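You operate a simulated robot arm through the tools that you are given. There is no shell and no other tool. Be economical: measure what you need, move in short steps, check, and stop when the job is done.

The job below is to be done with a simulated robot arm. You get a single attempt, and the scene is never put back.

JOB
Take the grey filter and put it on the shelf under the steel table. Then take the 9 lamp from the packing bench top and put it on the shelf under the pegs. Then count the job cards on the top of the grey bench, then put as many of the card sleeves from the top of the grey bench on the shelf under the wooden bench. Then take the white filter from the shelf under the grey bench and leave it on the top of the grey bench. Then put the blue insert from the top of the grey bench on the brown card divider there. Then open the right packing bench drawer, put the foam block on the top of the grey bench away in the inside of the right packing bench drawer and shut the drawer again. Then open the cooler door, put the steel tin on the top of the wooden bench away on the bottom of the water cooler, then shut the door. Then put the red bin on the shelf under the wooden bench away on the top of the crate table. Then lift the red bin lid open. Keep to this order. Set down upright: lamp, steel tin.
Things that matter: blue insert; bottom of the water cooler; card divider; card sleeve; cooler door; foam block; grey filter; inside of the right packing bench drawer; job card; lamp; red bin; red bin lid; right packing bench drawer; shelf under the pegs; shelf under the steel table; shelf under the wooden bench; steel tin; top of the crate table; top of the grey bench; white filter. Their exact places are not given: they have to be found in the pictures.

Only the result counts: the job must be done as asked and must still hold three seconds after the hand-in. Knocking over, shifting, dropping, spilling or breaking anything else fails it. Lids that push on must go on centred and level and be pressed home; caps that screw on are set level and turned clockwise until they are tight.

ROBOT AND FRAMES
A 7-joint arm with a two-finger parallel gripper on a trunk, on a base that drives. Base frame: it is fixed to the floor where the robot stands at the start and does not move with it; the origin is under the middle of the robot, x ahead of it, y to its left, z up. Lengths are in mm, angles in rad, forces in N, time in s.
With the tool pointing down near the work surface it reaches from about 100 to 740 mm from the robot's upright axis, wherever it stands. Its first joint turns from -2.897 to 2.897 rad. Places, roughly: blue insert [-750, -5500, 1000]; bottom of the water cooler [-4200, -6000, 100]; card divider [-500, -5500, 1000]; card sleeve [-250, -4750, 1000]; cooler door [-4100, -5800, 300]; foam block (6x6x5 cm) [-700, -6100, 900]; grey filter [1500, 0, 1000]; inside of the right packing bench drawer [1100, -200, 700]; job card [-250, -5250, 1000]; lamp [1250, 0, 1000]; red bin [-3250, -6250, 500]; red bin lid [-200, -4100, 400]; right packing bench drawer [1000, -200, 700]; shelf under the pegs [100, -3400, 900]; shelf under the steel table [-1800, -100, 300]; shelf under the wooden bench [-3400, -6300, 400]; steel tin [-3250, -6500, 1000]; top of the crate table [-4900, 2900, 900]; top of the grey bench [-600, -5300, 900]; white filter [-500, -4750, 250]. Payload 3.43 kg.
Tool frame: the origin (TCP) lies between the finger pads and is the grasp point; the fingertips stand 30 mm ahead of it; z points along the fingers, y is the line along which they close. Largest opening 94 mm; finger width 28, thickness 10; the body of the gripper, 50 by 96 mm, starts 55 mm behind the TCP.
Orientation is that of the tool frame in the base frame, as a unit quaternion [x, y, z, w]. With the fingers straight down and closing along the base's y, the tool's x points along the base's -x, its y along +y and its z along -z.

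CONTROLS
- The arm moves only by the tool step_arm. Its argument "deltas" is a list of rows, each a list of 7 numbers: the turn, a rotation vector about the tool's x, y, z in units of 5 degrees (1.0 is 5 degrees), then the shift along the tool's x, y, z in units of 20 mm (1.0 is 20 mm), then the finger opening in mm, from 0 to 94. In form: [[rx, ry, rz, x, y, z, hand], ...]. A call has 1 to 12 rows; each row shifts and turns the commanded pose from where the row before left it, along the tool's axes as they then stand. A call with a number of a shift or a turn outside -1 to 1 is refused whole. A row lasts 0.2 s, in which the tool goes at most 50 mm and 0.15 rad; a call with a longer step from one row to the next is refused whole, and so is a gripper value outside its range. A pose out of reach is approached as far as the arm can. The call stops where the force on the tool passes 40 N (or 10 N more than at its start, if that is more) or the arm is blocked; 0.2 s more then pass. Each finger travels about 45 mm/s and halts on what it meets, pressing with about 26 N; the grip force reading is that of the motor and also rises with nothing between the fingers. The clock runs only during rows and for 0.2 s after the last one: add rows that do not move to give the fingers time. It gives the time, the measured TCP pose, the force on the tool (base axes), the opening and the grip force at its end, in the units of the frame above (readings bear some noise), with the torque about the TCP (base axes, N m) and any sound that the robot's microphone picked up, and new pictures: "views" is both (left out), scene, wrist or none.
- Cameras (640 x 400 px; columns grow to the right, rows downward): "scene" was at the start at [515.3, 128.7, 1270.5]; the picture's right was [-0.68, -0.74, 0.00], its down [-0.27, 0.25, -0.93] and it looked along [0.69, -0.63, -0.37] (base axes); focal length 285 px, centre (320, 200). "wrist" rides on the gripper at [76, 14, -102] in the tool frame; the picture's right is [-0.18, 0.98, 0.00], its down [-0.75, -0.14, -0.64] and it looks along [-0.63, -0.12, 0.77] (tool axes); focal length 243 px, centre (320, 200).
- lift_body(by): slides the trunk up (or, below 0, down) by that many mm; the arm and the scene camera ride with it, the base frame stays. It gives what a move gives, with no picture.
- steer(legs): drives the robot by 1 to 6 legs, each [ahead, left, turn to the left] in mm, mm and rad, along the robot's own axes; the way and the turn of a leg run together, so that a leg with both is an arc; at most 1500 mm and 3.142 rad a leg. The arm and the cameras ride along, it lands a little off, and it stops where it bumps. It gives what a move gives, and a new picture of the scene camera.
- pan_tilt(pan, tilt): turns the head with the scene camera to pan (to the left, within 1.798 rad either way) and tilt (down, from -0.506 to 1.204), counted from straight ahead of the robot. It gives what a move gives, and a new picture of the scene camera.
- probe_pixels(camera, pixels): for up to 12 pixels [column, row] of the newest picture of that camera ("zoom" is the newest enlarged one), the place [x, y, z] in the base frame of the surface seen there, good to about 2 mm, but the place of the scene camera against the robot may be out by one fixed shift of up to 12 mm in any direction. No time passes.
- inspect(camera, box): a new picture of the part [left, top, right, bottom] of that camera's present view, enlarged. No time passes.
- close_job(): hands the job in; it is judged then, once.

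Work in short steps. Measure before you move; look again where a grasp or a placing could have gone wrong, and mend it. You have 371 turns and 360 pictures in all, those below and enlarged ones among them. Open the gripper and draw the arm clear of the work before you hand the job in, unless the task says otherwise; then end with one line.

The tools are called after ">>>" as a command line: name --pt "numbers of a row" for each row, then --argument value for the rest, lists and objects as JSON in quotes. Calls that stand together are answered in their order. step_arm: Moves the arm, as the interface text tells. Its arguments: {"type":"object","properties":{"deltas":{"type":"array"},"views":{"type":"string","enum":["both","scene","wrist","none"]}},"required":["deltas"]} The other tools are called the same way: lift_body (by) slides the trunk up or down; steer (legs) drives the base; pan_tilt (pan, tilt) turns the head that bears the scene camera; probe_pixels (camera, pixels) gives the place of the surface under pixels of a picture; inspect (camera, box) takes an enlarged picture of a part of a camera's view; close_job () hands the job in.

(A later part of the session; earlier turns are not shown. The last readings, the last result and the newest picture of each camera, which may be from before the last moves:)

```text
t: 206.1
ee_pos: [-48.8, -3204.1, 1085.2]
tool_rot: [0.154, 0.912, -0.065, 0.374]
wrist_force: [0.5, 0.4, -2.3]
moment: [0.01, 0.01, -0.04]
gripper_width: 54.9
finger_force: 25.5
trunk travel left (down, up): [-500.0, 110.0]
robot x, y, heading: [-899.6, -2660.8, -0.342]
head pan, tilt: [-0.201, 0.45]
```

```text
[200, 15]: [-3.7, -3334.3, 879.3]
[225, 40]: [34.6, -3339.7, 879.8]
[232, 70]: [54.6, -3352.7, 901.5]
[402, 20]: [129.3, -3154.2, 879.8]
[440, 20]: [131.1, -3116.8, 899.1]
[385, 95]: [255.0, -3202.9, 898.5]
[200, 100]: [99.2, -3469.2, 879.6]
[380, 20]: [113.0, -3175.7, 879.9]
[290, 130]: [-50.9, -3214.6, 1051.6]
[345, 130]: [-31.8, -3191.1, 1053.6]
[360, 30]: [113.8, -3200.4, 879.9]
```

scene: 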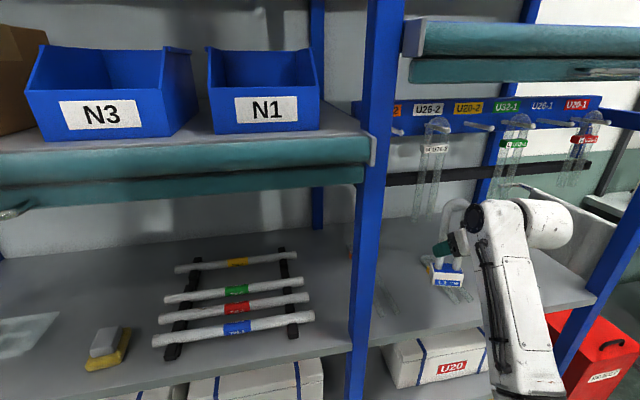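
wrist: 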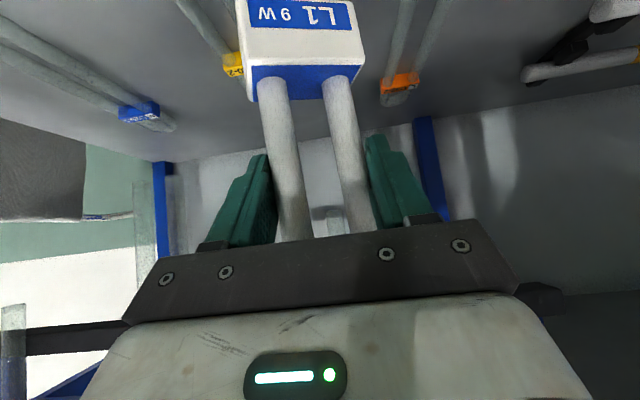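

Spot is clear (neighbours ≥70 mm off), shelf z=880. Lower 88 mm then feel for contact.

>>> step_arm --pt "0 0 0 0.7 0 0.71 40" --pt "0 0 0 0.7 0 0.71 40" --pt "0 0 0 0.7 0 0.71 40" --pt "0 0 0 0.7 0 0.71 40" --pt "0 0 0 0.28 0 0.28 40" --views "wrist"

>>> step_arm --pt "0 0 0 0.07 0 0.07 40" --pt "0 0 0 0.07 0 0.07 40" --pt "0 0 0 0 0 0 40" --views "none"

```text
t: 207.3
ee_pos: [-50.6, -3204.3, 1000.3]
tool_rot: [0.155, 0.912, -0.066, 0.375]
wrist_force: [0.2, -0.2, -1.1]
moment: [0.0, -0.01, 0.01]
gripper_width: 55.0
finger_force: 25.9
trunk travel left (down, up): [-500.0, 110.0]
robot x, y, heading: [-902.1, -2664.9, -0.349]
head pan, tilt: [-0.201, 0.45]
```

wrist: 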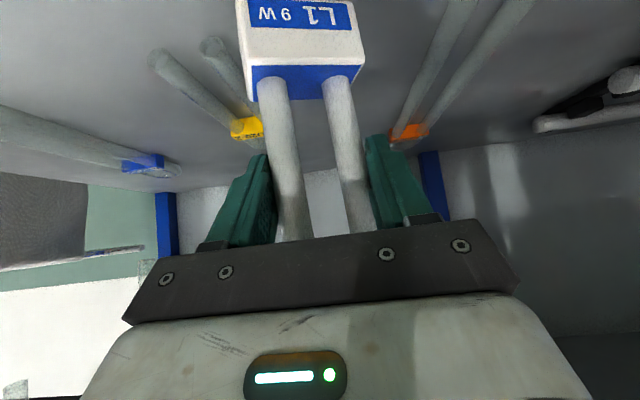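

```text
t: 208.1
ee_pos: [-50.2, -3204.2, 994.9]
tool_rot: [0.154, 0.912, -0.065, 0.375]
wrist_force: [-0.9, -0.5, -1.4]
moment: [0.03, 0.03, 0.0]
gripper_width: 55.0
finger_force: 25.9
trunk travel left (down, up): [-500.0, 110.0]
robot x, y, heading: [-899.8, -2659.7, -0.351]
head pan, tilt: [-0.201, 0.45]
```

>>> probe_pixels --camera "wrist" --pixels '[[212, 48], [240, 100], [252, 60], [256, 92], [365, 62], [405, 105], [165, 65]]'

>>> step_arm --pt "0 0 0 0.07 0 0.07 40" --pt "0 0 0 0.07 0 0.07 40" --pt "0 0 0 0 0 0 40" --views "none"

```text
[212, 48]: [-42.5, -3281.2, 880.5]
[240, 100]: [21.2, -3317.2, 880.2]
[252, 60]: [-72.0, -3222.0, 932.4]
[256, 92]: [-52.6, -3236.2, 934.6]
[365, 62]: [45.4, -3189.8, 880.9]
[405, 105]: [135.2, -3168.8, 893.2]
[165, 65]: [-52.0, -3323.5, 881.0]
```

```text
t: 208.9
ee_pos: [-50.0, -3202.8, 991.0]
tool_rot: [0.154, 0.912, -0.065, 0.376]
wrist_force: [-0.1, -1.1, -1.5]
moment: [0.01, 0.03, 0.02]
gripper_width: 54.9
finger_force: 26.7
trunk travel left (down, up): [-500.0, 110.0]
robot x, y, heading: [-897.8, -2660.8, -0.342]
head pan, tilt: [-0.201, 0.45]
```

>>> step_arm --pt "0 0 0 0.07 0 0.07 40" --pt "0 0 0 0.07 0 0.07 40" --pt "0 0 0 0 0 0 40" --views "none"

```text
t: 209.7
ee_pos: [-50.9, -3203.9, 989.4]
tool_rot: [0.155, 0.911, -0.068, 0.377]
wrist_force: [-1.9, -2.6, 12.7]
moment: [0.16, -0.05, 0.02]
gripper_width: 54.9
finger_force: 25.8
trunk travel left (down, up): [-500.0, 110.0]
robot x, y, heading: [-903.2, -2658.2, -0.347]
head pan, tilt: [-0.201, 0.45]
```

Contact. Open and withdraw straight back.

>>> step_arm --pt "0 0 0 -0.03 0 -0.03 65" --pt "0 0 0 0 0 0 80" --pt "0 0 0 0 0 0 94" --pt "0 0 0 0.35 0 -0.35 94" --pt "0 0 0 0.7 0 -0.7 94" --pt "0 0 0 0.7 0 -0.7 94" --pt "0 0 0 0.7 0 -0.7 94" --pt "0 0 0 0.7 0 -0.7 94" --pt "0 0 0 0.7 0 -0.7 94" --pt "0 0 0 0.7 0 -0.7 94"

```text
t: 211.9
ee_pos: [-172.8, -3159.3, 987.8]
tool_rot: [0.154, 0.912, -0.065, 0.374]
wrist_force: [-0.5, -0.3, -1.2]
moment: [-0.01, -0.01, 0.03]
gripper_width: 93.8
finger_force: 0.1
trunk travel left (down, up): [-500.0, 110.0]
robot x, y, heading: [-900.3, -2661.0, -0.346]
head pan, tilt: [-0.201, 0.45]
```

scene: 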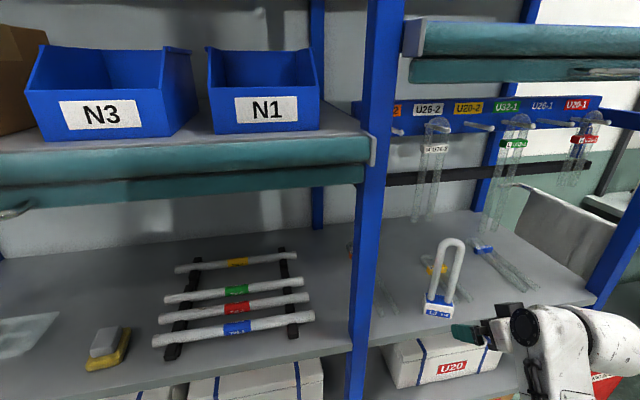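
wrist: 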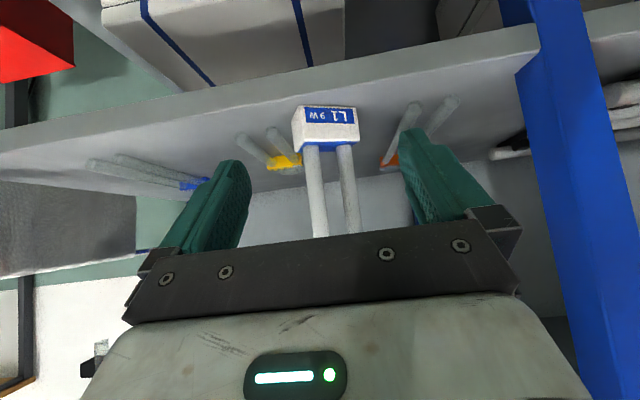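

Lamp stands upright on the shelf. Now back off and drive to the grey bench.

>>> steer --legs '[[-380, 0, 0], [0, 0, -1.565], [1500, 0, 0], [500, 0, 0], [0, 0, 1.565]]'

>>> pan_tilt --pan 0.1 --tilt 0.45

```text
t: 231.6
ee_pos: [-1135.2, -4906.0, 986.7]
tool_rot: [0.131, 0.916, -0.055, 0.375]
wrist_force: [-0.9, -0.1, 0.2]
moment: [0.02, 0.03, 0.0]
gripper_width: 93.9
finger_force: 0.0
trunk travel left (down, up): [-500.0, 110.0]
robot x, y, heading: [-1884.3, -4449.1, -0.295]
head pan, tilt: [-0.201, 0.45]
```

scene: 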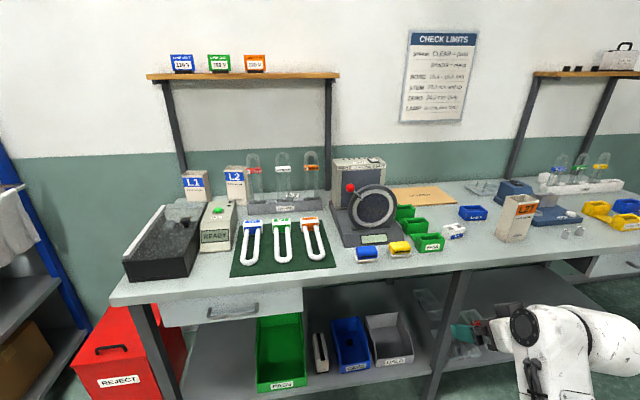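

```text
t: 232.4
ee_pos: [-1135.3, -4905.5, 987.5]
tool_rot: [0.131, 0.916, -0.056, 0.376]
wrist_force: [0.2, -0.4, 0.4]
moment: [0.0, -0.01, -0.02]
gripper_width: 93.9
finger_force: 0.2
trunk travel left (down, up): [-500.0, 110.0]
robot x, y, heading: [-1891.0, -4445.7, -0.288]
head pan, tilt: [0.099, 0.45]
```

scene: 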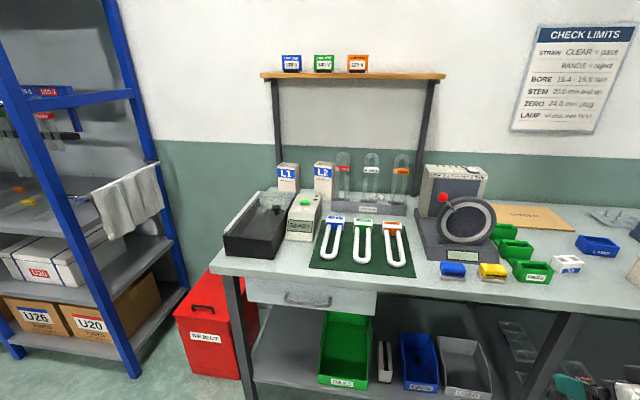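

I zoom on the left and right parts of the grey bench.

>>> inspect --camera "scene" --box '[215, 140, 435, 290]'

>>> inspect --camera "scene" --box '[410, 150, 640, 300]'

>>> inspect --camera "scene" --box '[300, 290, 520, 400]'

>>> pan_tilt --pan -0.35 --tilt 0.4

```text
2.67 times, centred on (325, 215) of scene
```

zoom: 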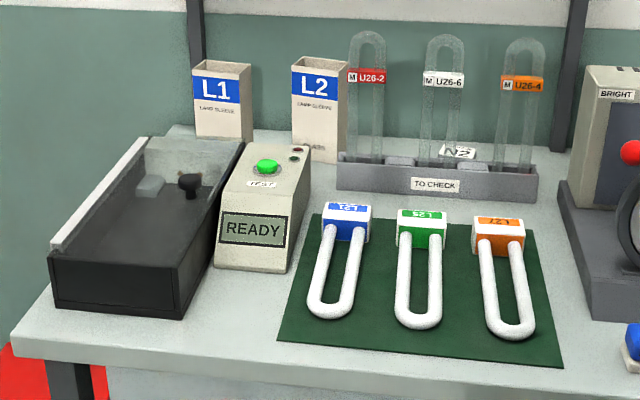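

```text
2.67 times, centred on (525, 225) of scene
```

zoom: 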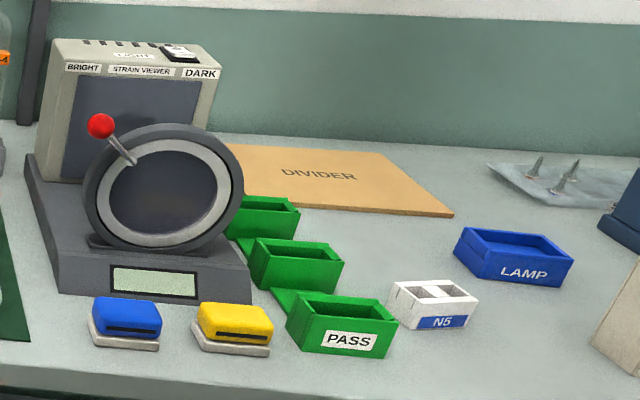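

```text
2.91 times, centred on (410, 345) of scene
```

zoom: 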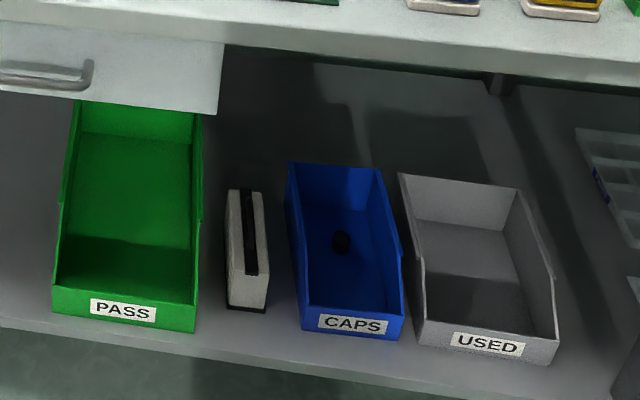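

```text
t: 233.3
ee_pos: [-1134.9, -4907.7, 986.5]
tool_rot: [0.13, 0.916, -0.056, 0.376]
wrist_force: [-0.1, 0.6, -1.0]
moment: [0.0, -0.03, 0.0]
gripper_width: 94.5
finger_force: 0.1
trunk travel left (down, up): [-500.0, 110.0]
robot x, y, heading: [-1892.3, -4447.7, -0.288]
head pan, tilt: [-0.351, 0.4]
```

scene: 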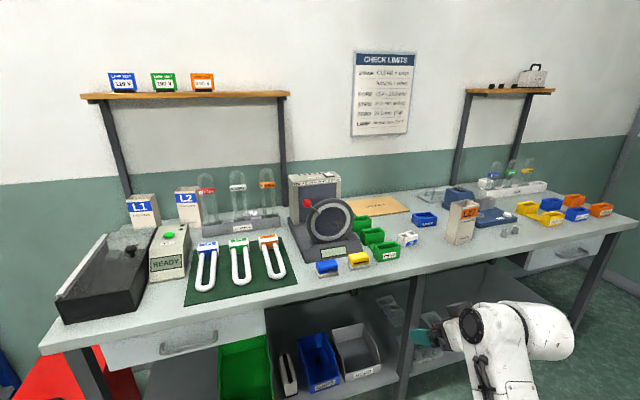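

Three lamp sleeves (L1, L2, L27) seen. I zoom on the right part and viewer top for job cards, insert, and foam.

>>> inspect --camera "scene" --box '[400, 150, 620, 270]'

>>> inspect --camera "scene" --box '[280, 160, 450, 280]'

>>> inspect --camera "scene" --box '[110, 170, 290, 260]'

```text
2.91 times, centred on (510, 210) of scene
```

zoom: 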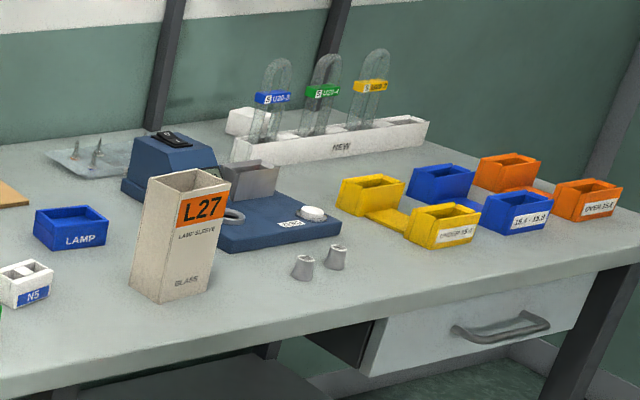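

```text
3.33 times, centred on (365, 220) of scene
```

zoom: 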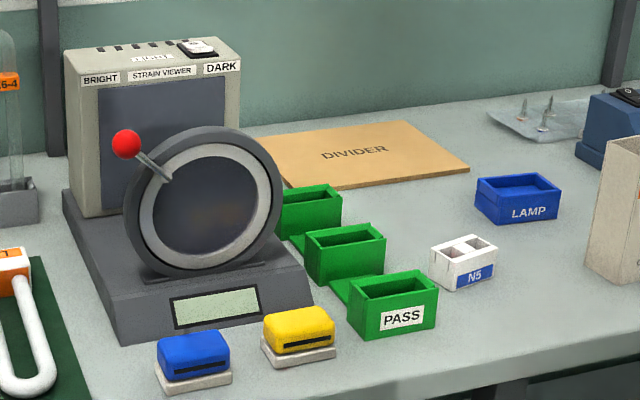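

```text
3.56 times, centred on (200, 215) of scene
```

zoom: 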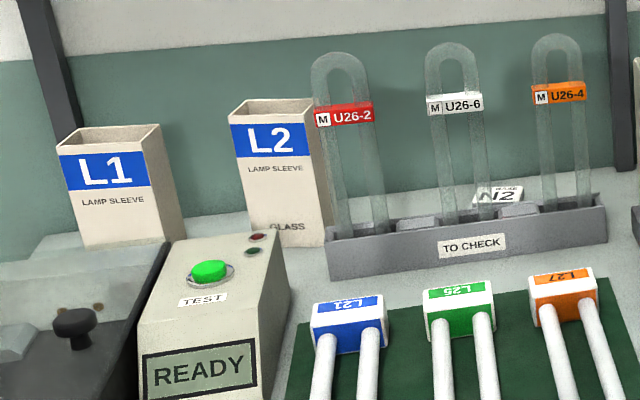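

I probe positions to match the rough places (rounded to 250 mm).

>>> probe_pixels --camera "scene" --pixels '[[423, 219], [405, 241], [326, 268], [357, 260], [375, 205], [462, 225], [142, 215], [187, 208], [250, 216], [328, 173], [385, 250], [460, 195]]'

```text
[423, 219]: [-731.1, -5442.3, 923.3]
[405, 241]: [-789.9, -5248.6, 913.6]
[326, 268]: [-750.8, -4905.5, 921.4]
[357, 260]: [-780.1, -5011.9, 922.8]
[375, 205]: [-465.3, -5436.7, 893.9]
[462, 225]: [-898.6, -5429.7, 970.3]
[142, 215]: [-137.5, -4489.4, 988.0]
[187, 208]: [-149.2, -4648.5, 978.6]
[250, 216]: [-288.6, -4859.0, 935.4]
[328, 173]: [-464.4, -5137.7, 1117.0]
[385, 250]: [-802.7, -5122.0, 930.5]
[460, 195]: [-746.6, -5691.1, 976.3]
```

LAMP tray matches the blue insert. Job card place should be behind the strain viewer; "N2" card also lies behind the tube rack. I raise the trunk fully and move closer to look down behind things.

>>> probe_pixels --camera "scene" --pixels '[[150, 335], [330, 288], [560, 240], [45, 350], [400, 345], [85, 370], [620, 225], [290, 230], [130, 170]]'

>>> lift_body --by 110

```text
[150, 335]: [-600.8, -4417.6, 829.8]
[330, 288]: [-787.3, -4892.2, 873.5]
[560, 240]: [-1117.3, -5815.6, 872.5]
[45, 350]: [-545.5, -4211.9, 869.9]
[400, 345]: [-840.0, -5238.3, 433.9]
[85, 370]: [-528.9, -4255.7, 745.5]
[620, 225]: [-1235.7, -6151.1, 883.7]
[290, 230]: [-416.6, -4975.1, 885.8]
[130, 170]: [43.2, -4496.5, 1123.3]
```

```text
t: 234.7
ee_pos: [-1135.6, -4906.5, 1096.7]
tool_rot: [0.131, 0.916, -0.056, 0.376]
wrist_force: [-0.2, 0.2, 0.7]
moment: [-0.01, 0.02, -0.02]
gripper_width: 93.9
finger_force: 0.1
trunk travel left (down, up): [-610.0, 0.0]
robot x, y, heading: [-1891.5, -4449.6, -0.291]
head pan, tilt: [-0.351, 0.4]
```

I straighten and move 400 mm closer, then look down over the bench.

>>> steer --legs '[[0, 0, -0.05], [400, 0, 0]]'

>>> pan_tilt --pan 0.0 --tilt 0.65

```text
t: 237.6
ee_pos: [-784.3, -5070.3, 1096.5]
tool_rot: [0.15, 0.913, -0.064, 0.374]
wrist_force: [-0.4, -0.3, -0.5]
moment: [0.01, -0.02, -0.03]
gripper_width: 94.1
finger_force: 0.1
trunk travel left (down, up): [-610.0, 0.0]
robot x, y, heading: [-1517.3, -4574.8, -0.338]
head pan, tilt: [-0.351, 0.4]
```

scene: 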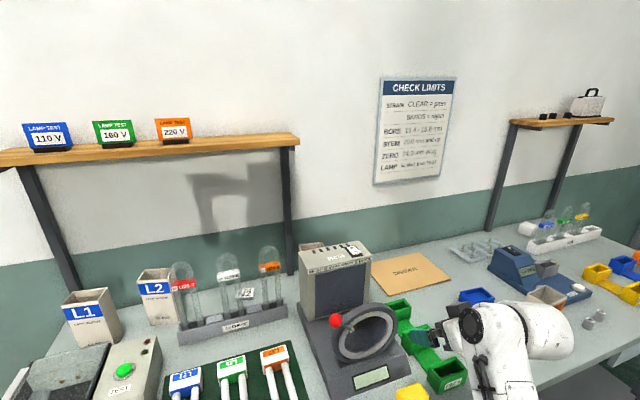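

```text
t: 238.4
ee_pos: [-782.7, -5071.7, 1096.5]
tool_rot: [0.15, 0.913, -0.063, 0.375]
wrist_force: [0.6, -0.7, 0.0]
moment: [-0.01, -0.02, -0.01]
gripper_width: 93.9
finger_force: 0.1
trunk travel left (down, up): [-610.0, 0.0]
robot x, y, heading: [-1518.6, -4579.4, -0.337]
head pan, tilt: [0.0, 0.649]
```

scene: 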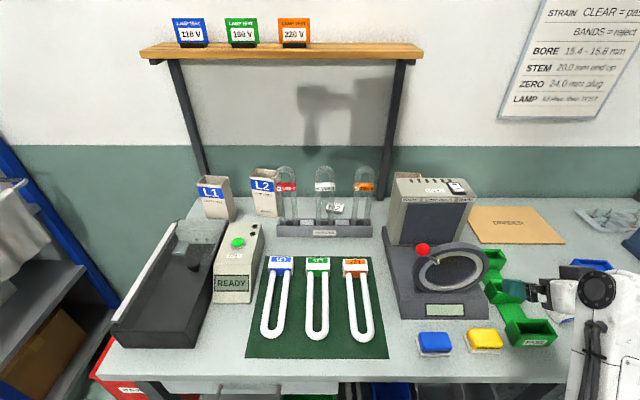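

Something beige stands behind the viewer (408,183) and a white card behind the tube rack. Zoom on both.

>>> inspect --camera "scene" --box '[270, 160, 400, 250]'

>>> inspect --camera "scene" --box '[375, 160, 495, 240]'

>>> probe_pixels --camera "scene" --pixels '[[335, 208], [408, 178], [415, 172], [455, 186], [436, 188], [330, 206], [341, 210]]'

```text
4.44 times, centred on (335, 205) of scene
```

zoom: 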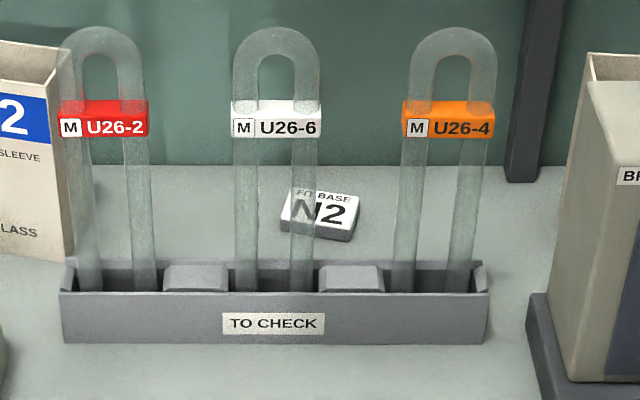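

```text
5.00 times, centred on (435, 200) of scene
```

zoom: 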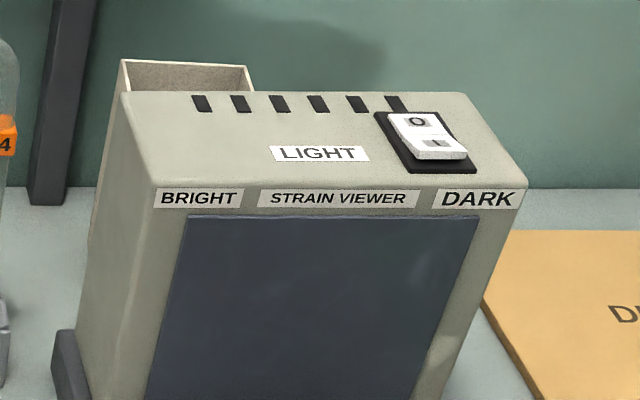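

```text
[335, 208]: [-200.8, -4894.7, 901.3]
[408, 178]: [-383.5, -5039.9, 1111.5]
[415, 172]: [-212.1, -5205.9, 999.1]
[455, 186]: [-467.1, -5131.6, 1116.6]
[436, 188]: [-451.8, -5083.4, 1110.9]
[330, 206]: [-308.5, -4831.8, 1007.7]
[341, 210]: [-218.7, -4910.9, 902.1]
```

A fourth sleeve stands behind the viewer. I shift right ~750 mm to look behind the viewer from the other side.

>>> steer --legs '[[-150, 0, 0], [0, -750, 0]]'

>>> pan_tilt --pan 0.3 --tilt 0.55

```text
t: 243.5
ee_pos: [-1170.3, -5737.4, 1097.0]
tool_rot: [0.146, 0.913, -0.062, 0.375]
wrist_force: [0.2, -0.5, -0.5]
moment: [0.04, 0.02, -0.02]
gripper_width: 94.1
finger_force: 0.0
trunk travel left (down, up): [-610.0, 0.0]
robot x, y, heading: [-1911.1, -5251.9, -0.333]
head pan, tilt: [0.0, 0.649]
```

scene: 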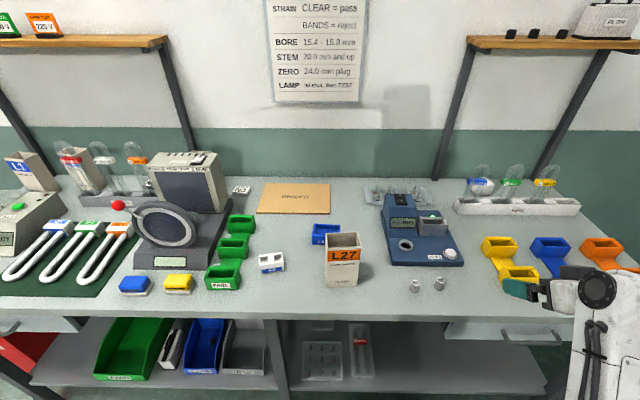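

```text
t: 244.3
ee_pos: [-1171.3, -5737.8, 1097.4]
tool_rot: [0.145, 0.913, -0.061, 0.376]
wrist_force: [-0.5, -0.5, 0.4]
moment: [0.0, 0.03, -0.02]
gripper_width: 93.9
finger_force: 0.1
trunk travel left (down, up): [-610.0, 0.0]
robot x, y, heading: [-1909.6, -5251.9, -0.322]
head pan, tilt: [0.3, 0.55]
```

scene: 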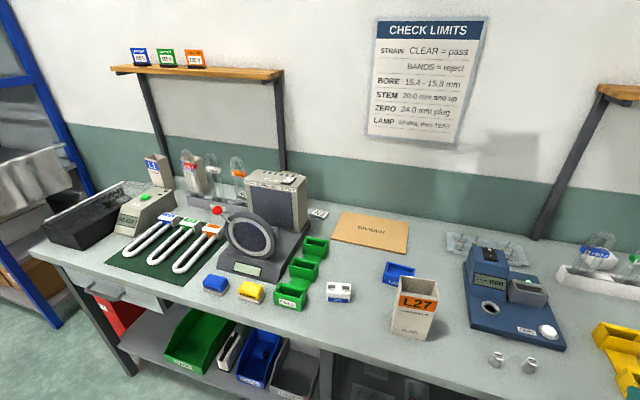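

A second white card appears at (318,212) by the viewer. Zoom there and across the bench.

>>> inspect --camera "scene" --box '[230, 160, 430, 300]'

>>> inspect --camera "scene" --box '[420, 200, 640, 340]'

>>> probe_pixels --camera "scene" --pixels '[[318, 213], [400, 272], [370, 230], [325, 250], [410, 310], [485, 245], [500, 310]]'

```text
2.86 times, centred on (330, 230) of scene
```

zoom: 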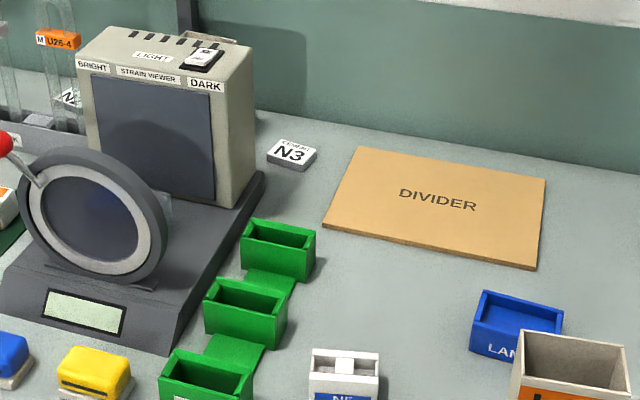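

```text
2.86 times, centred on (530, 270) of scene
```

zoom: 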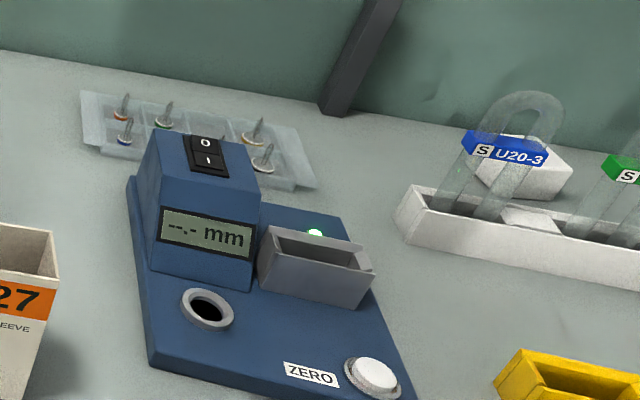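

```text
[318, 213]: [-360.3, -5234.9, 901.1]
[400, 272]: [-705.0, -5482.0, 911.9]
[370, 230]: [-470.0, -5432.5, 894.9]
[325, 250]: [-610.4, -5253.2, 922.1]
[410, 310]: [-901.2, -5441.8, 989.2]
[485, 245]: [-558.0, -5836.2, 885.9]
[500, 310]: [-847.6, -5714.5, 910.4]
```

N3 at (-360,-5235) matches the job card place, so the N-cards are job cards. I look for others on the right part and behind.

>>> pan_tilt --pan -0.35 --tilt 0.55

>>> inspect --camera "scene" --box '[200, 130, 420, 270]'

>>> inspect --camera "scene" --box '[400, 130, 640, 280]'

```text
t: 245.4
ee_pos: [-1169.4, -5737.1, 1097.0]
tool_rot: [0.145, 0.913, -0.061, 0.375]
wrist_force: [0.4, -0.5, 0.1]
moment: [0.0, 0.0, 0.01]
gripper_width: 94.2
finger_force: 0.1
trunk travel left (down, up): [-610.0, 0.0]
robot x, y, heading: [-1911.2, -5256.8, -0.328]
head pan, tilt: [-0.351, 0.55]
```

scene: 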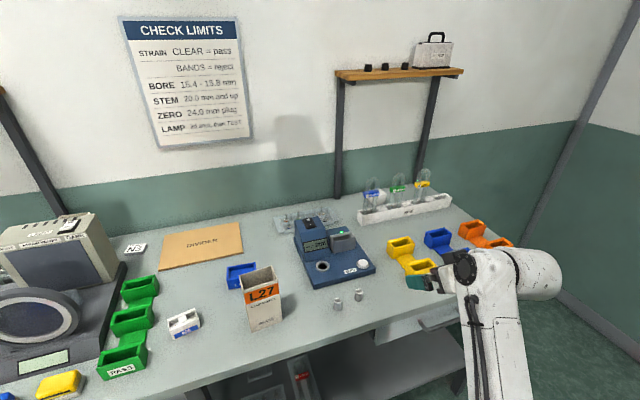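

```text
2.86 times, centred on (310, 200) of scene
```

zoom: 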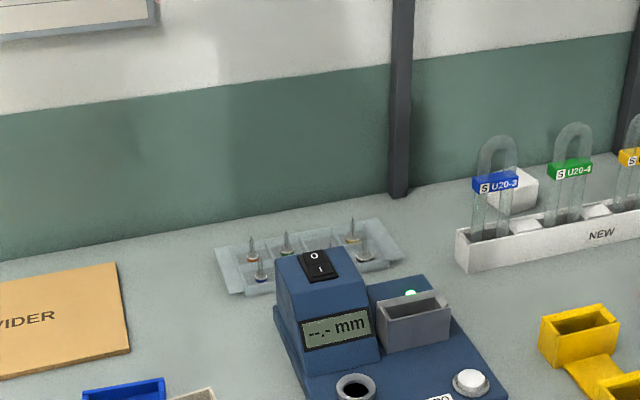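

```text
2.67 times, centred on (520, 205) of scene
```

zoom: 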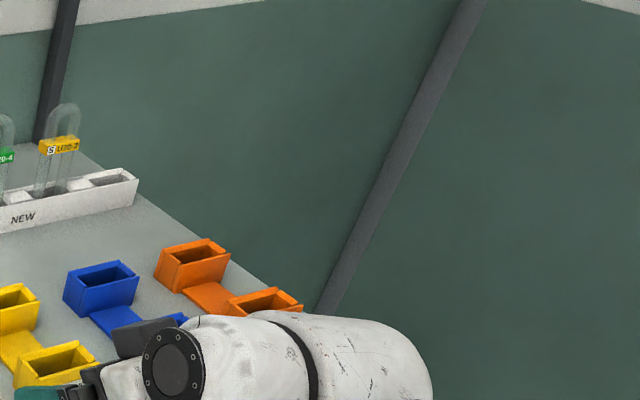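

So far two job cards (N2, N3) and four sleeves. I measure L27 sleeve at (262,298), easiest to reach.

>>> inspect --camera "scene" --box '[220, 250, 310, 340]'

>>> probe_pixels --camera "zoom" --pixels '[[210, 120], [300, 130], [195, 90], [330, 60], [405, 115], [390, 300], [250, 330], [240, 250], [350, 260], [420, 150]]'

```text
4.44 times, centred on (265, 295) of scene
```

zoom: 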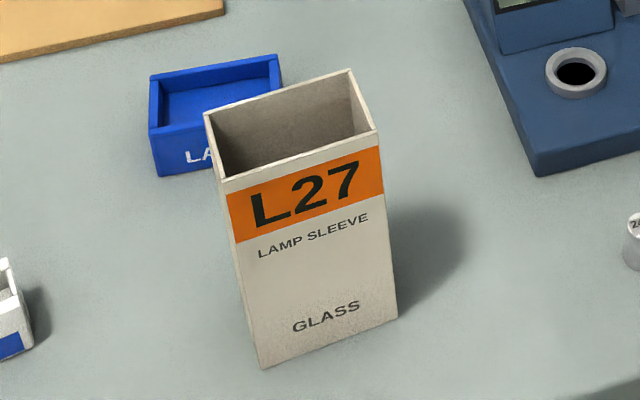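

```text
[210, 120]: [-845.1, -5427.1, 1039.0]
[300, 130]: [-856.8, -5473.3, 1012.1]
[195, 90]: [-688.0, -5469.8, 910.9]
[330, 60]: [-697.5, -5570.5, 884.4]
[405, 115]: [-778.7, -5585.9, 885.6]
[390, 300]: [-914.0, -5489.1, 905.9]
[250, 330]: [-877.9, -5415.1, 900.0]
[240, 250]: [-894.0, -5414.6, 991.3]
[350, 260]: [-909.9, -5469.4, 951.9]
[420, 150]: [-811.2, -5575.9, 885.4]
```

I probe the exact face edges to get its width.

>>> probe_pixels --camera "zoom" --pixels '[[233, 200], [377, 145], [238, 230], [384, 190], [264, 355], [393, 310], [209, 117], [346, 74], [215, 150], [228, 188]]'

```text
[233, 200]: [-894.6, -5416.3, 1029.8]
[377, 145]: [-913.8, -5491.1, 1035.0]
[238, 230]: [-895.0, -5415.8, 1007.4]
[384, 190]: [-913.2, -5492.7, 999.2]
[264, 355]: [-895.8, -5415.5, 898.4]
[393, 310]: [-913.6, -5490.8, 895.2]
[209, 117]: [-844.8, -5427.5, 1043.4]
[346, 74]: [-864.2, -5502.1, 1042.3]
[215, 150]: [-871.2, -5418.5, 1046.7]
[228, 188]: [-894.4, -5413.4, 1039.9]
```

L27 is 81×52×158 mm at centre (-879,-5460), yaw -0.245. I shift left 355 mm and align the tool.

>>> steer --legs '[[0, 355, 0]]'

>>> step_arm --pt "-0.58 0 -0.58 0.7 0 0.71 94" --pt "0 0 0 0.7 0 0.71 94" --pt "0 0 0 0.7 0 0.71 94" --pt "0 0 0 0.7 0 0.71 94" --pt "0 0 0 0.7 0 0.71 94" --pt "0 0 0 0.7 0 0.71 94" --pt "0 0 0 0.6 0 0.61 94"

```text
t: 247.6
ee_pos: [-1065.8, -5423.5, 1096.2]
tool_rot: [0.153, 0.912, -0.065, 0.375]
wrist_force: [0.0, 0.0, -0.9]
moment: [-0.02, 0.03, -0.01]
gripper_width: 94.0
finger_force: 0.0
trunk travel left (down, up): [-610.0, 0.0]
robot x, y, heading: [-1792.9, -4930.8, -0.341]
head pan, tilt: [-0.351, 0.55]
```

scene: 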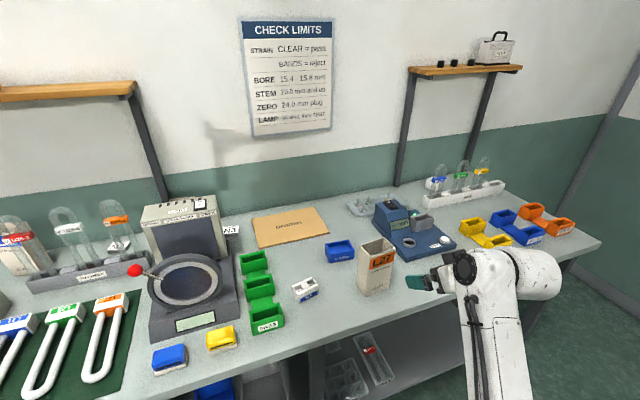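

```text
t: 249.2
ee_pos: [-1064.9, -5423.2, 961.8]
tool_rot: [0.121, 0.917, -0.052, 0.377]
wrist_force: [-0.1, 0.6, -0.1]
moment: [-0.04, 0.03, 0.03]
gripper_width: 94.0
finger_force: 0.2
trunk travel left (down, up): [-610.0, 0.0]
robot x, y, heading: [-1794.8, -4926.8, -0.337]
head pan, tilt: [-0.351, 0.55]
```

scene: 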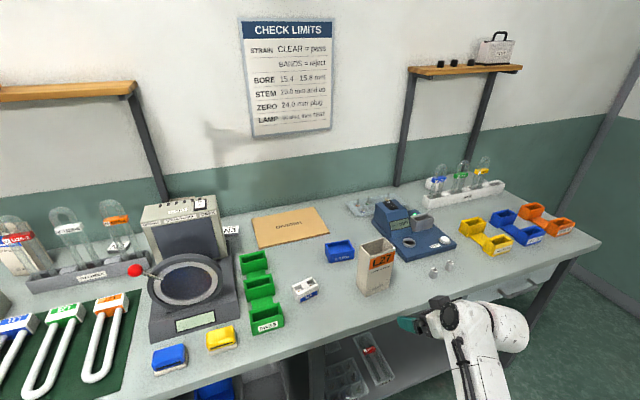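
wrist: 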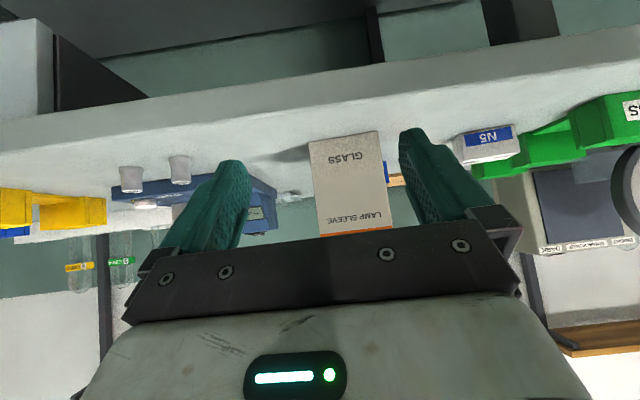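

I probe the sleeve's edges with the wrist camera.

>>> probe_pixels --camera "wrist" --pixels '[[312, 160], [378, 150], [316, 190], [383, 180], [345, 175], [384, 200], [318, 215], [320, 135]]'

```text
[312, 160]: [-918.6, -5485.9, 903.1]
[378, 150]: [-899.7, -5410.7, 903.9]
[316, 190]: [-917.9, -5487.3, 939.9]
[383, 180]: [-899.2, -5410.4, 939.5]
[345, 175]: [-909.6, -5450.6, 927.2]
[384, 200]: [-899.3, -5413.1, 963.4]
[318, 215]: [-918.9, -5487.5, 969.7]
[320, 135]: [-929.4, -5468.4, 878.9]
```

Align laterally (+16 mm) and advance half way.

>>> step_arm --pt "0 0 0 -0.4 0.4 0.4 94" --pt "0 0 0 -0.4 0.4 0.4 94" --pt "0 0 0 -0.8 0 0.79 94" --pt "0 0 0 -0.8 0 0.79 94" --pt "0 0 0 -0.8 0 0.79 94" --views "wrist"

>>> probe_pixels --camera "wrist" --pixels '[[275, 150], [375, 150], [280, 200], [385, 200], [330, 180]]'

```text
t: 250.4
ee_pos: [-973.3, -5433.3, 961.8]
tool_rot: [0.12, 0.917, -0.051, 0.377]
wrist_force: [0.4, 0.0, -0.2]
moment: [0.0, -0.01, 0.0]
gripper_width: 94.2
finger_force: 0.0
trunk travel left (down, up): [-610.0, 0.0]
robot x, y, heading: [-1794.9, -4926.5, -0.34]
head pan, tilt: [-0.351, 0.55]
```

wrist: 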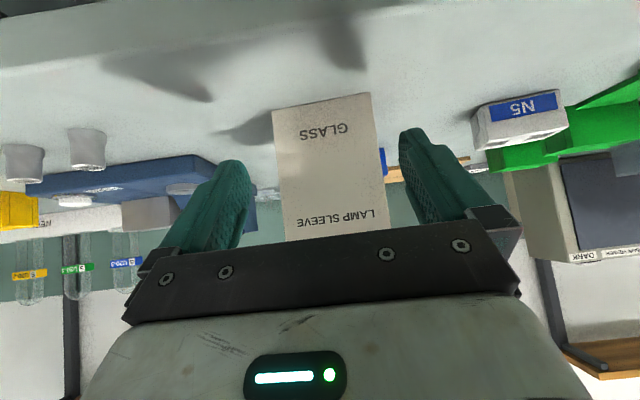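

```text
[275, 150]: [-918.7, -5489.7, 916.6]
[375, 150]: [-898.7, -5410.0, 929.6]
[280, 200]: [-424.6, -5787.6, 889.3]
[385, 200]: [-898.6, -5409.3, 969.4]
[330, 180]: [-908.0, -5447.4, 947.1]
```

Centred within 1 mm. Advance the remaining ~64 mm and close.

>>> step_arm --pt "0 0 0 -0.8 0 0.79 94" --pt "0 0 0 -0.8 0 0.79 94" --pt "0 0 0 -0.8 0 0.79 94" --pt "0 0 0 -0.8 0 0.79 94" --views "wrist"

```text
t: 251.4
ee_pos: [-888.0, -5457.3, 960.6]
tool_rot: [0.12, 0.917, -0.052, 0.377]
wrist_force: [0.6, -0.3, 0.5]
moment: [0.0, 0.0, -0.01]
gripper_width: 94.1
finger_force: 0.0
trunk travel left (down, up): [-610.0, 0.0]
robot x, y, heading: [-1796.9, -4926.8, -0.343]
head pan, tilt: [-0.351, 0.55]
```

wrist: 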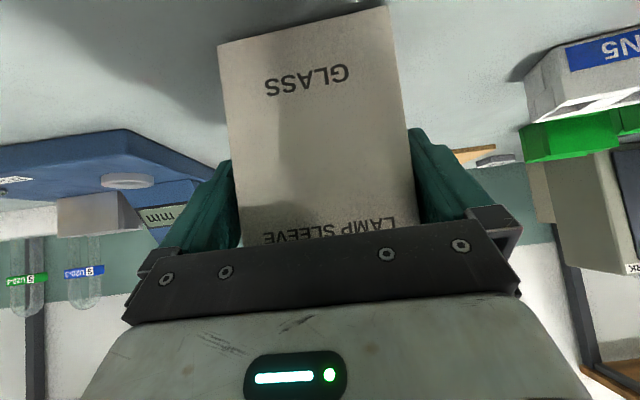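

Straddled. Close.

>>> step_arm --pt "0 0 0 0 0 0 78" --pt "0 0 0 0 0 0 70" --pt "0 0 0 0 0 0 70" --pt "0 0 0 0 0 0 70" --views "none"

>>> step_arm --pt "0 0 0 -0.35 0 -0.36 70" --pt "0 0 0 -0.7 0 -0.71 70" --pt "0 0 0 -0.7 0 -0.71 70" --pt "0 0 0 -0.7 0 -0.71 70" --pt "0 0 0 -0.7 0 -0.71 70"

```text
t: 252.4
ee_pos: [-887.9, -5456.7, 958.8]
tool_rot: [0.12, 0.917, -0.051, 0.377]
wrist_force: [0.3, -0.1, 0.4]
moment: [-0.02, 0.02, 0.01]
gripper_width: 88.1
finger_force: 25.6
trunk travel left (down, up): [-610.0, 0.0]
robot x, y, heading: [-1799.2, -4929.1, -0.341]
head pan, tilt: [-0.351, 0.55]
```

```text
t: 253.6
ee_pos: [-886.6, -5455.2, 1050.3]
tool_rot: [0.12, 0.917, -0.051, 0.377]
wrist_force: [0.9, 0.7, -0.6]
moment: [0.02, -0.03, 0.03]
gripper_width: 88.0
finger_force: 26.1
trunk travel left (down, up): [-610.0, 0.0]
robot x, y, heading: [-1796.2, -4927.2, -0.341]
head pan, tilt: [-0.351, 0.55]
```

scene: 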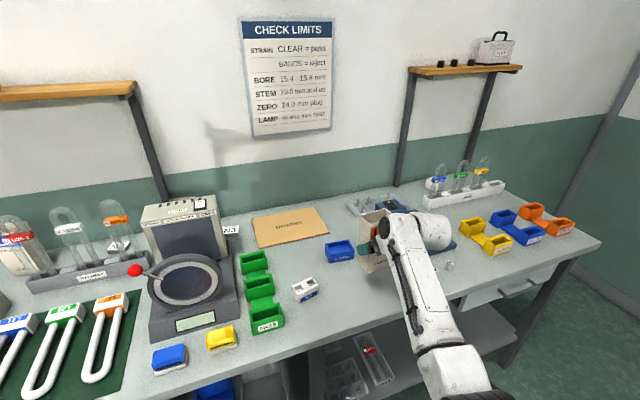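
wrist: 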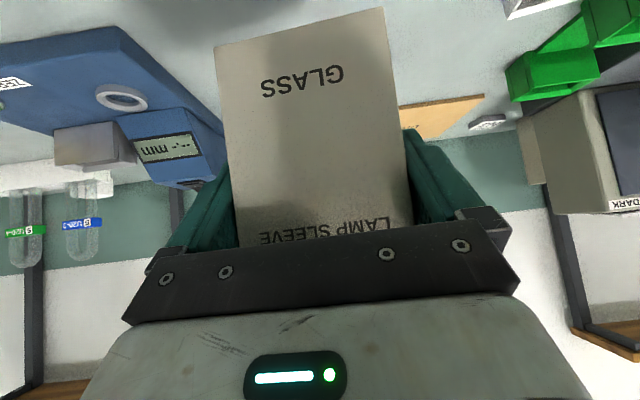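

Held (88 mm). I back off 300 mm and turn right toward the wooden bench to look.

>>> steer --legs '[[-350, 0, 0], [0, 0, -1.57]]'

>>> pan_tilt --pan -0.4 --tilt 0.4

```text
t: 259.7
ee_pos: [-2660.3, -5716.6, 1050.2]
tool_rot: [0.736, 0.561, -0.304, 0.229]
wrist_force: [0.4, 0.9, -0.4]
moment: [0.02, 0.01, 0.06]
gripper_width: 88.0
finger_force: 26.3
trunk travel left (down, up): [-610.0, 0.0]
robot x, y, heading: [-2129.7, -4811.7, -1.918]
head pan, tilt: [-0.351, 0.55]
```

scene: 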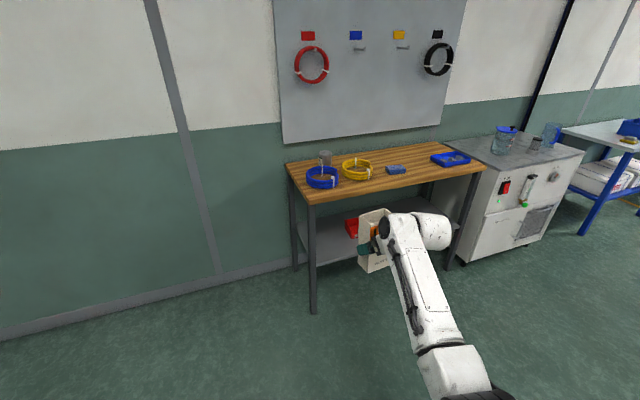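

```text
t: 260.4
ee_pos: [-2660.4, -5716.1, 1049.8]
tool_rot: [0.736, 0.56, -0.304, 0.228]
wrist_force: [-0.4, -0.4, -0.3]
moment: [0.0, 0.01, 0.0]
gripper_width: 87.9
finger_force: 26.0
trunk travel left (down, up): [-610.0, 0.0]
robot x, y, heading: [-2126.6, -4818.2, -1.92]
head pan, tilt: [-0.4, 0.4]
```

scene: 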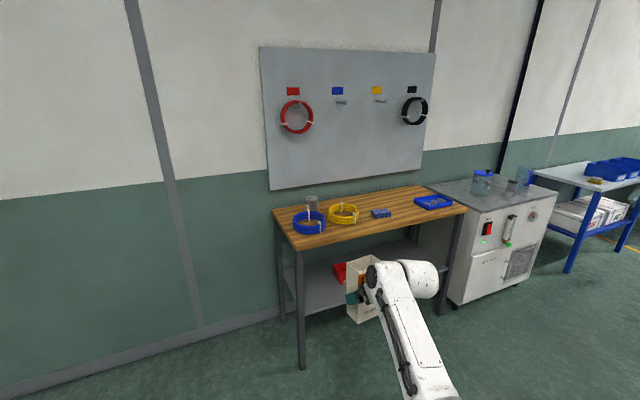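

I probe the wooden bench, its shelf and the red bin.

>>> probe_pixels --camera "scene" --pixels '[[297, 248], [462, 208], [276, 212], [310, 313], [330, 300], [318, 280], [338, 272], [312, 205], [300, 360], [390, 225], [440, 225], [410, 262]]'

>>> inspect --camera "scene" --box '[260, 180, 480, 330]'

```text
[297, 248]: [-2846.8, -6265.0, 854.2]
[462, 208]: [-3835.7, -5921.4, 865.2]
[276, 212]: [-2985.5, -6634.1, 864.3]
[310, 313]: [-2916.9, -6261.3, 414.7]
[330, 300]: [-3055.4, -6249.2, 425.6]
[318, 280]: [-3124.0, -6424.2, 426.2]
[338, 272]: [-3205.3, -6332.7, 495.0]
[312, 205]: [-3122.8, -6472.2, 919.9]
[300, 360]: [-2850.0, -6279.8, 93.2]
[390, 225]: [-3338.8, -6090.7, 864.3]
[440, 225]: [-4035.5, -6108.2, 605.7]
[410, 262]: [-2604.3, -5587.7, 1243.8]
```

```text
2.67 times, centred on (370, 255) of scene
```

zoom: 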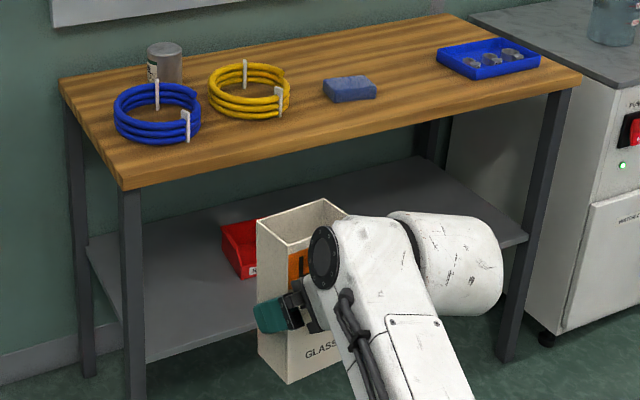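

Shelf z≈418 with front edge at l≈-6878; red bin near e≈-900. I lower the trunk 500 mm and move to the free space right of the bin.

>>> lift_body --by -500

>>> steer --legs '[[0, -570, 0.009], [400, 0, 0]]'

>>> pan_tilt --pan -0.15 --tilt 0.2

```text
refused: -500 is not a number from -400 to 400
```

```text
t: 265.8
ee_pos: [-3328.0, -5902.6, 1050.8]
tool_rot: [0.736, 0.56, -0.304, 0.229]
wrist_force: [0.5, 0.3, -0.1]
moment: [-0.01, 0.02, 0.03]
gripper_width: 88.2
finger_force: 26.4
trunk travel left (down, up): [-610.0, 0.0]
robot x, y, heading: [-2793.1, -4997.3, -1.92]
head pan, tilt: [-0.4, 0.4]
```

scene: 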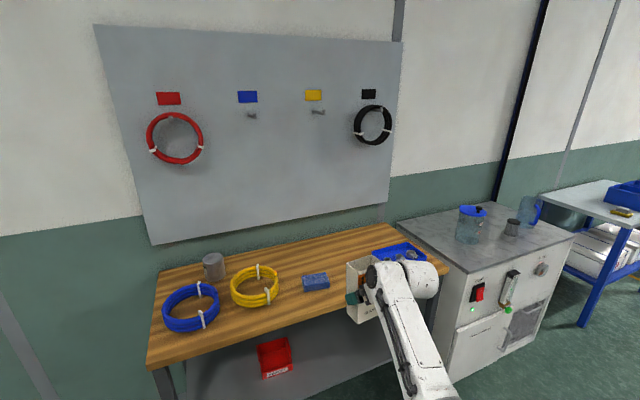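

```text
t: 266.5
ee_pos: [-3329.5, -5902.2, 1049.5]
tool_rot: [0.736, 0.56, -0.304, 0.229]
wrist_force: [0.8, 0.2, 0.1]
moment: [0.01, -0.04, -0.01]
gripper_width: 87.7
finger_force: 25.6
trunk travel left (down, up): [-610.0, 0.0]
robot x, y, heading: [-2791.4, -4999.1, -1.924]
head pan, tilt: [-0.15, 0.201]
```

scene: 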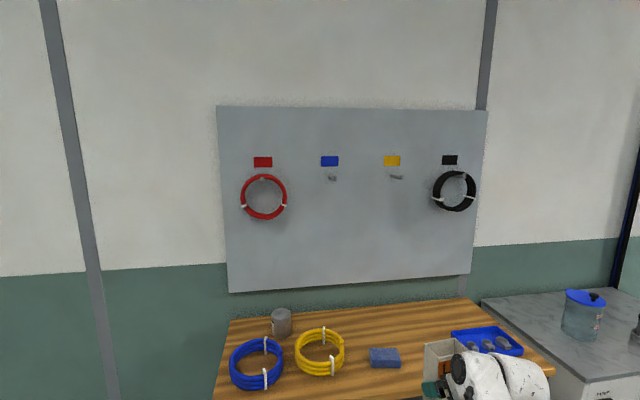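

I lower the trunk in two moves (still 150 mm in front of the bench edge), then look.

>>> lift_body --by -250

>>> lift_body --by -255

>>> pan_tilt --pan -0.1 --tilt 0.45

```text
t: 269.1
ee_pos: [-3329.0, -5901.6, 800.1]
tool_rot: [0.736, 0.559, -0.304, 0.228]
wrist_force: [-0.5, -0.3, -0.4]
moment: [-0.02, 0.01, 0.02]
gripper_width: 87.5
finger_force: 25.6
trunk travel left (down, up): [-360.0, 250.0]
robot x, y, heading: [-2794.7, -4995.3, -1.926]
head pan, tilt: [-0.15, 0.201]
```

```text
t: 271.7
ee_pos: [-3328.5, -5902.5, 545.2]
tool_rot: [0.736, 0.56, -0.304, 0.228]
wrist_force: [-0.6, 0.2, -0.2]
moment: [0.02, 0.04, -0.02]
gripper_width: 87.9
finger_force: 25.8
trunk travel left (down, up): [-105.0, 505.0]
robot x, y, heading: [-2793.7, -4999.7, -1.923]
head pan, tilt: [-0.15, 0.201]
```

```text
t: 272.5
ee_pos: [-3329.3, -5903.5, 544.4]
tool_rot: [0.736, 0.56, -0.304, 0.229]
wrist_force: [0.8, 0.6, -0.8]
moment: [0.01, 0.01, 0.03]
gripper_width: 88.0
finger_force: 26.1
trunk travel left (down, up): [-105.0, 505.0]
robot x, y, heading: [-2794.2, -4999.6, -1.922]
head pan, tilt: [-0.099, 0.45]
```

scene: 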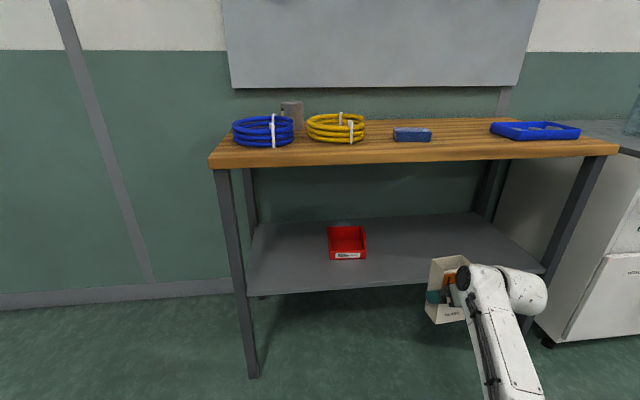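

Clear. I probe the shelf front edge and drive ahead 255 mm.

>>> probe_pixels --camera "scene" --pixels '[[380, 286], [500, 272], [460, 240], [347, 255], [330, 230], [365, 255], [348, 228]]'

>>> steer --legs '[[258, 0, 0.01]]'

```text
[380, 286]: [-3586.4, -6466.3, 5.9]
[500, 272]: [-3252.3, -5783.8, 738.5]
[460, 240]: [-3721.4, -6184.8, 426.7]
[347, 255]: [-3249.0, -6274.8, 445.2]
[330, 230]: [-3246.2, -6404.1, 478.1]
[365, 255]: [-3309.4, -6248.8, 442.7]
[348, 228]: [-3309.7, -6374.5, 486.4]
```

```text
t: 274.4
ee_pos: [-3404.2, -6153.7, 544.7]
tool_rot: [0.732, 0.565, -0.302, 0.231]
wrist_force: [-0.3, -0.3, 0.3]
moment: [0.01, 0.01, 0.03]
gripper_width: 88.2
finger_force: 25.1
trunk travel left (down, up): [-105.0, 505.0]
robot x, y, heading: [-2880.6, -5243.2, -1.908]
head pan, tilt: [-0.099, 0.45]
```

scene: 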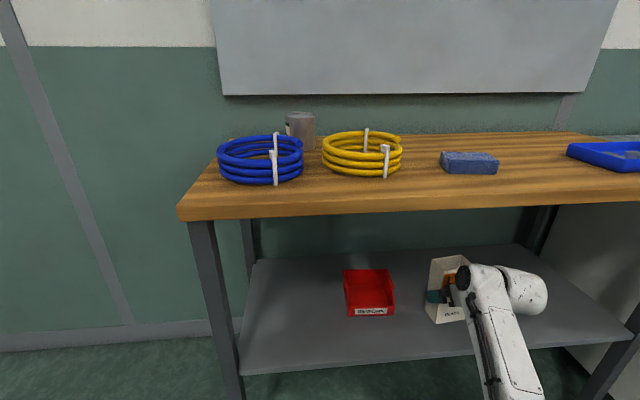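

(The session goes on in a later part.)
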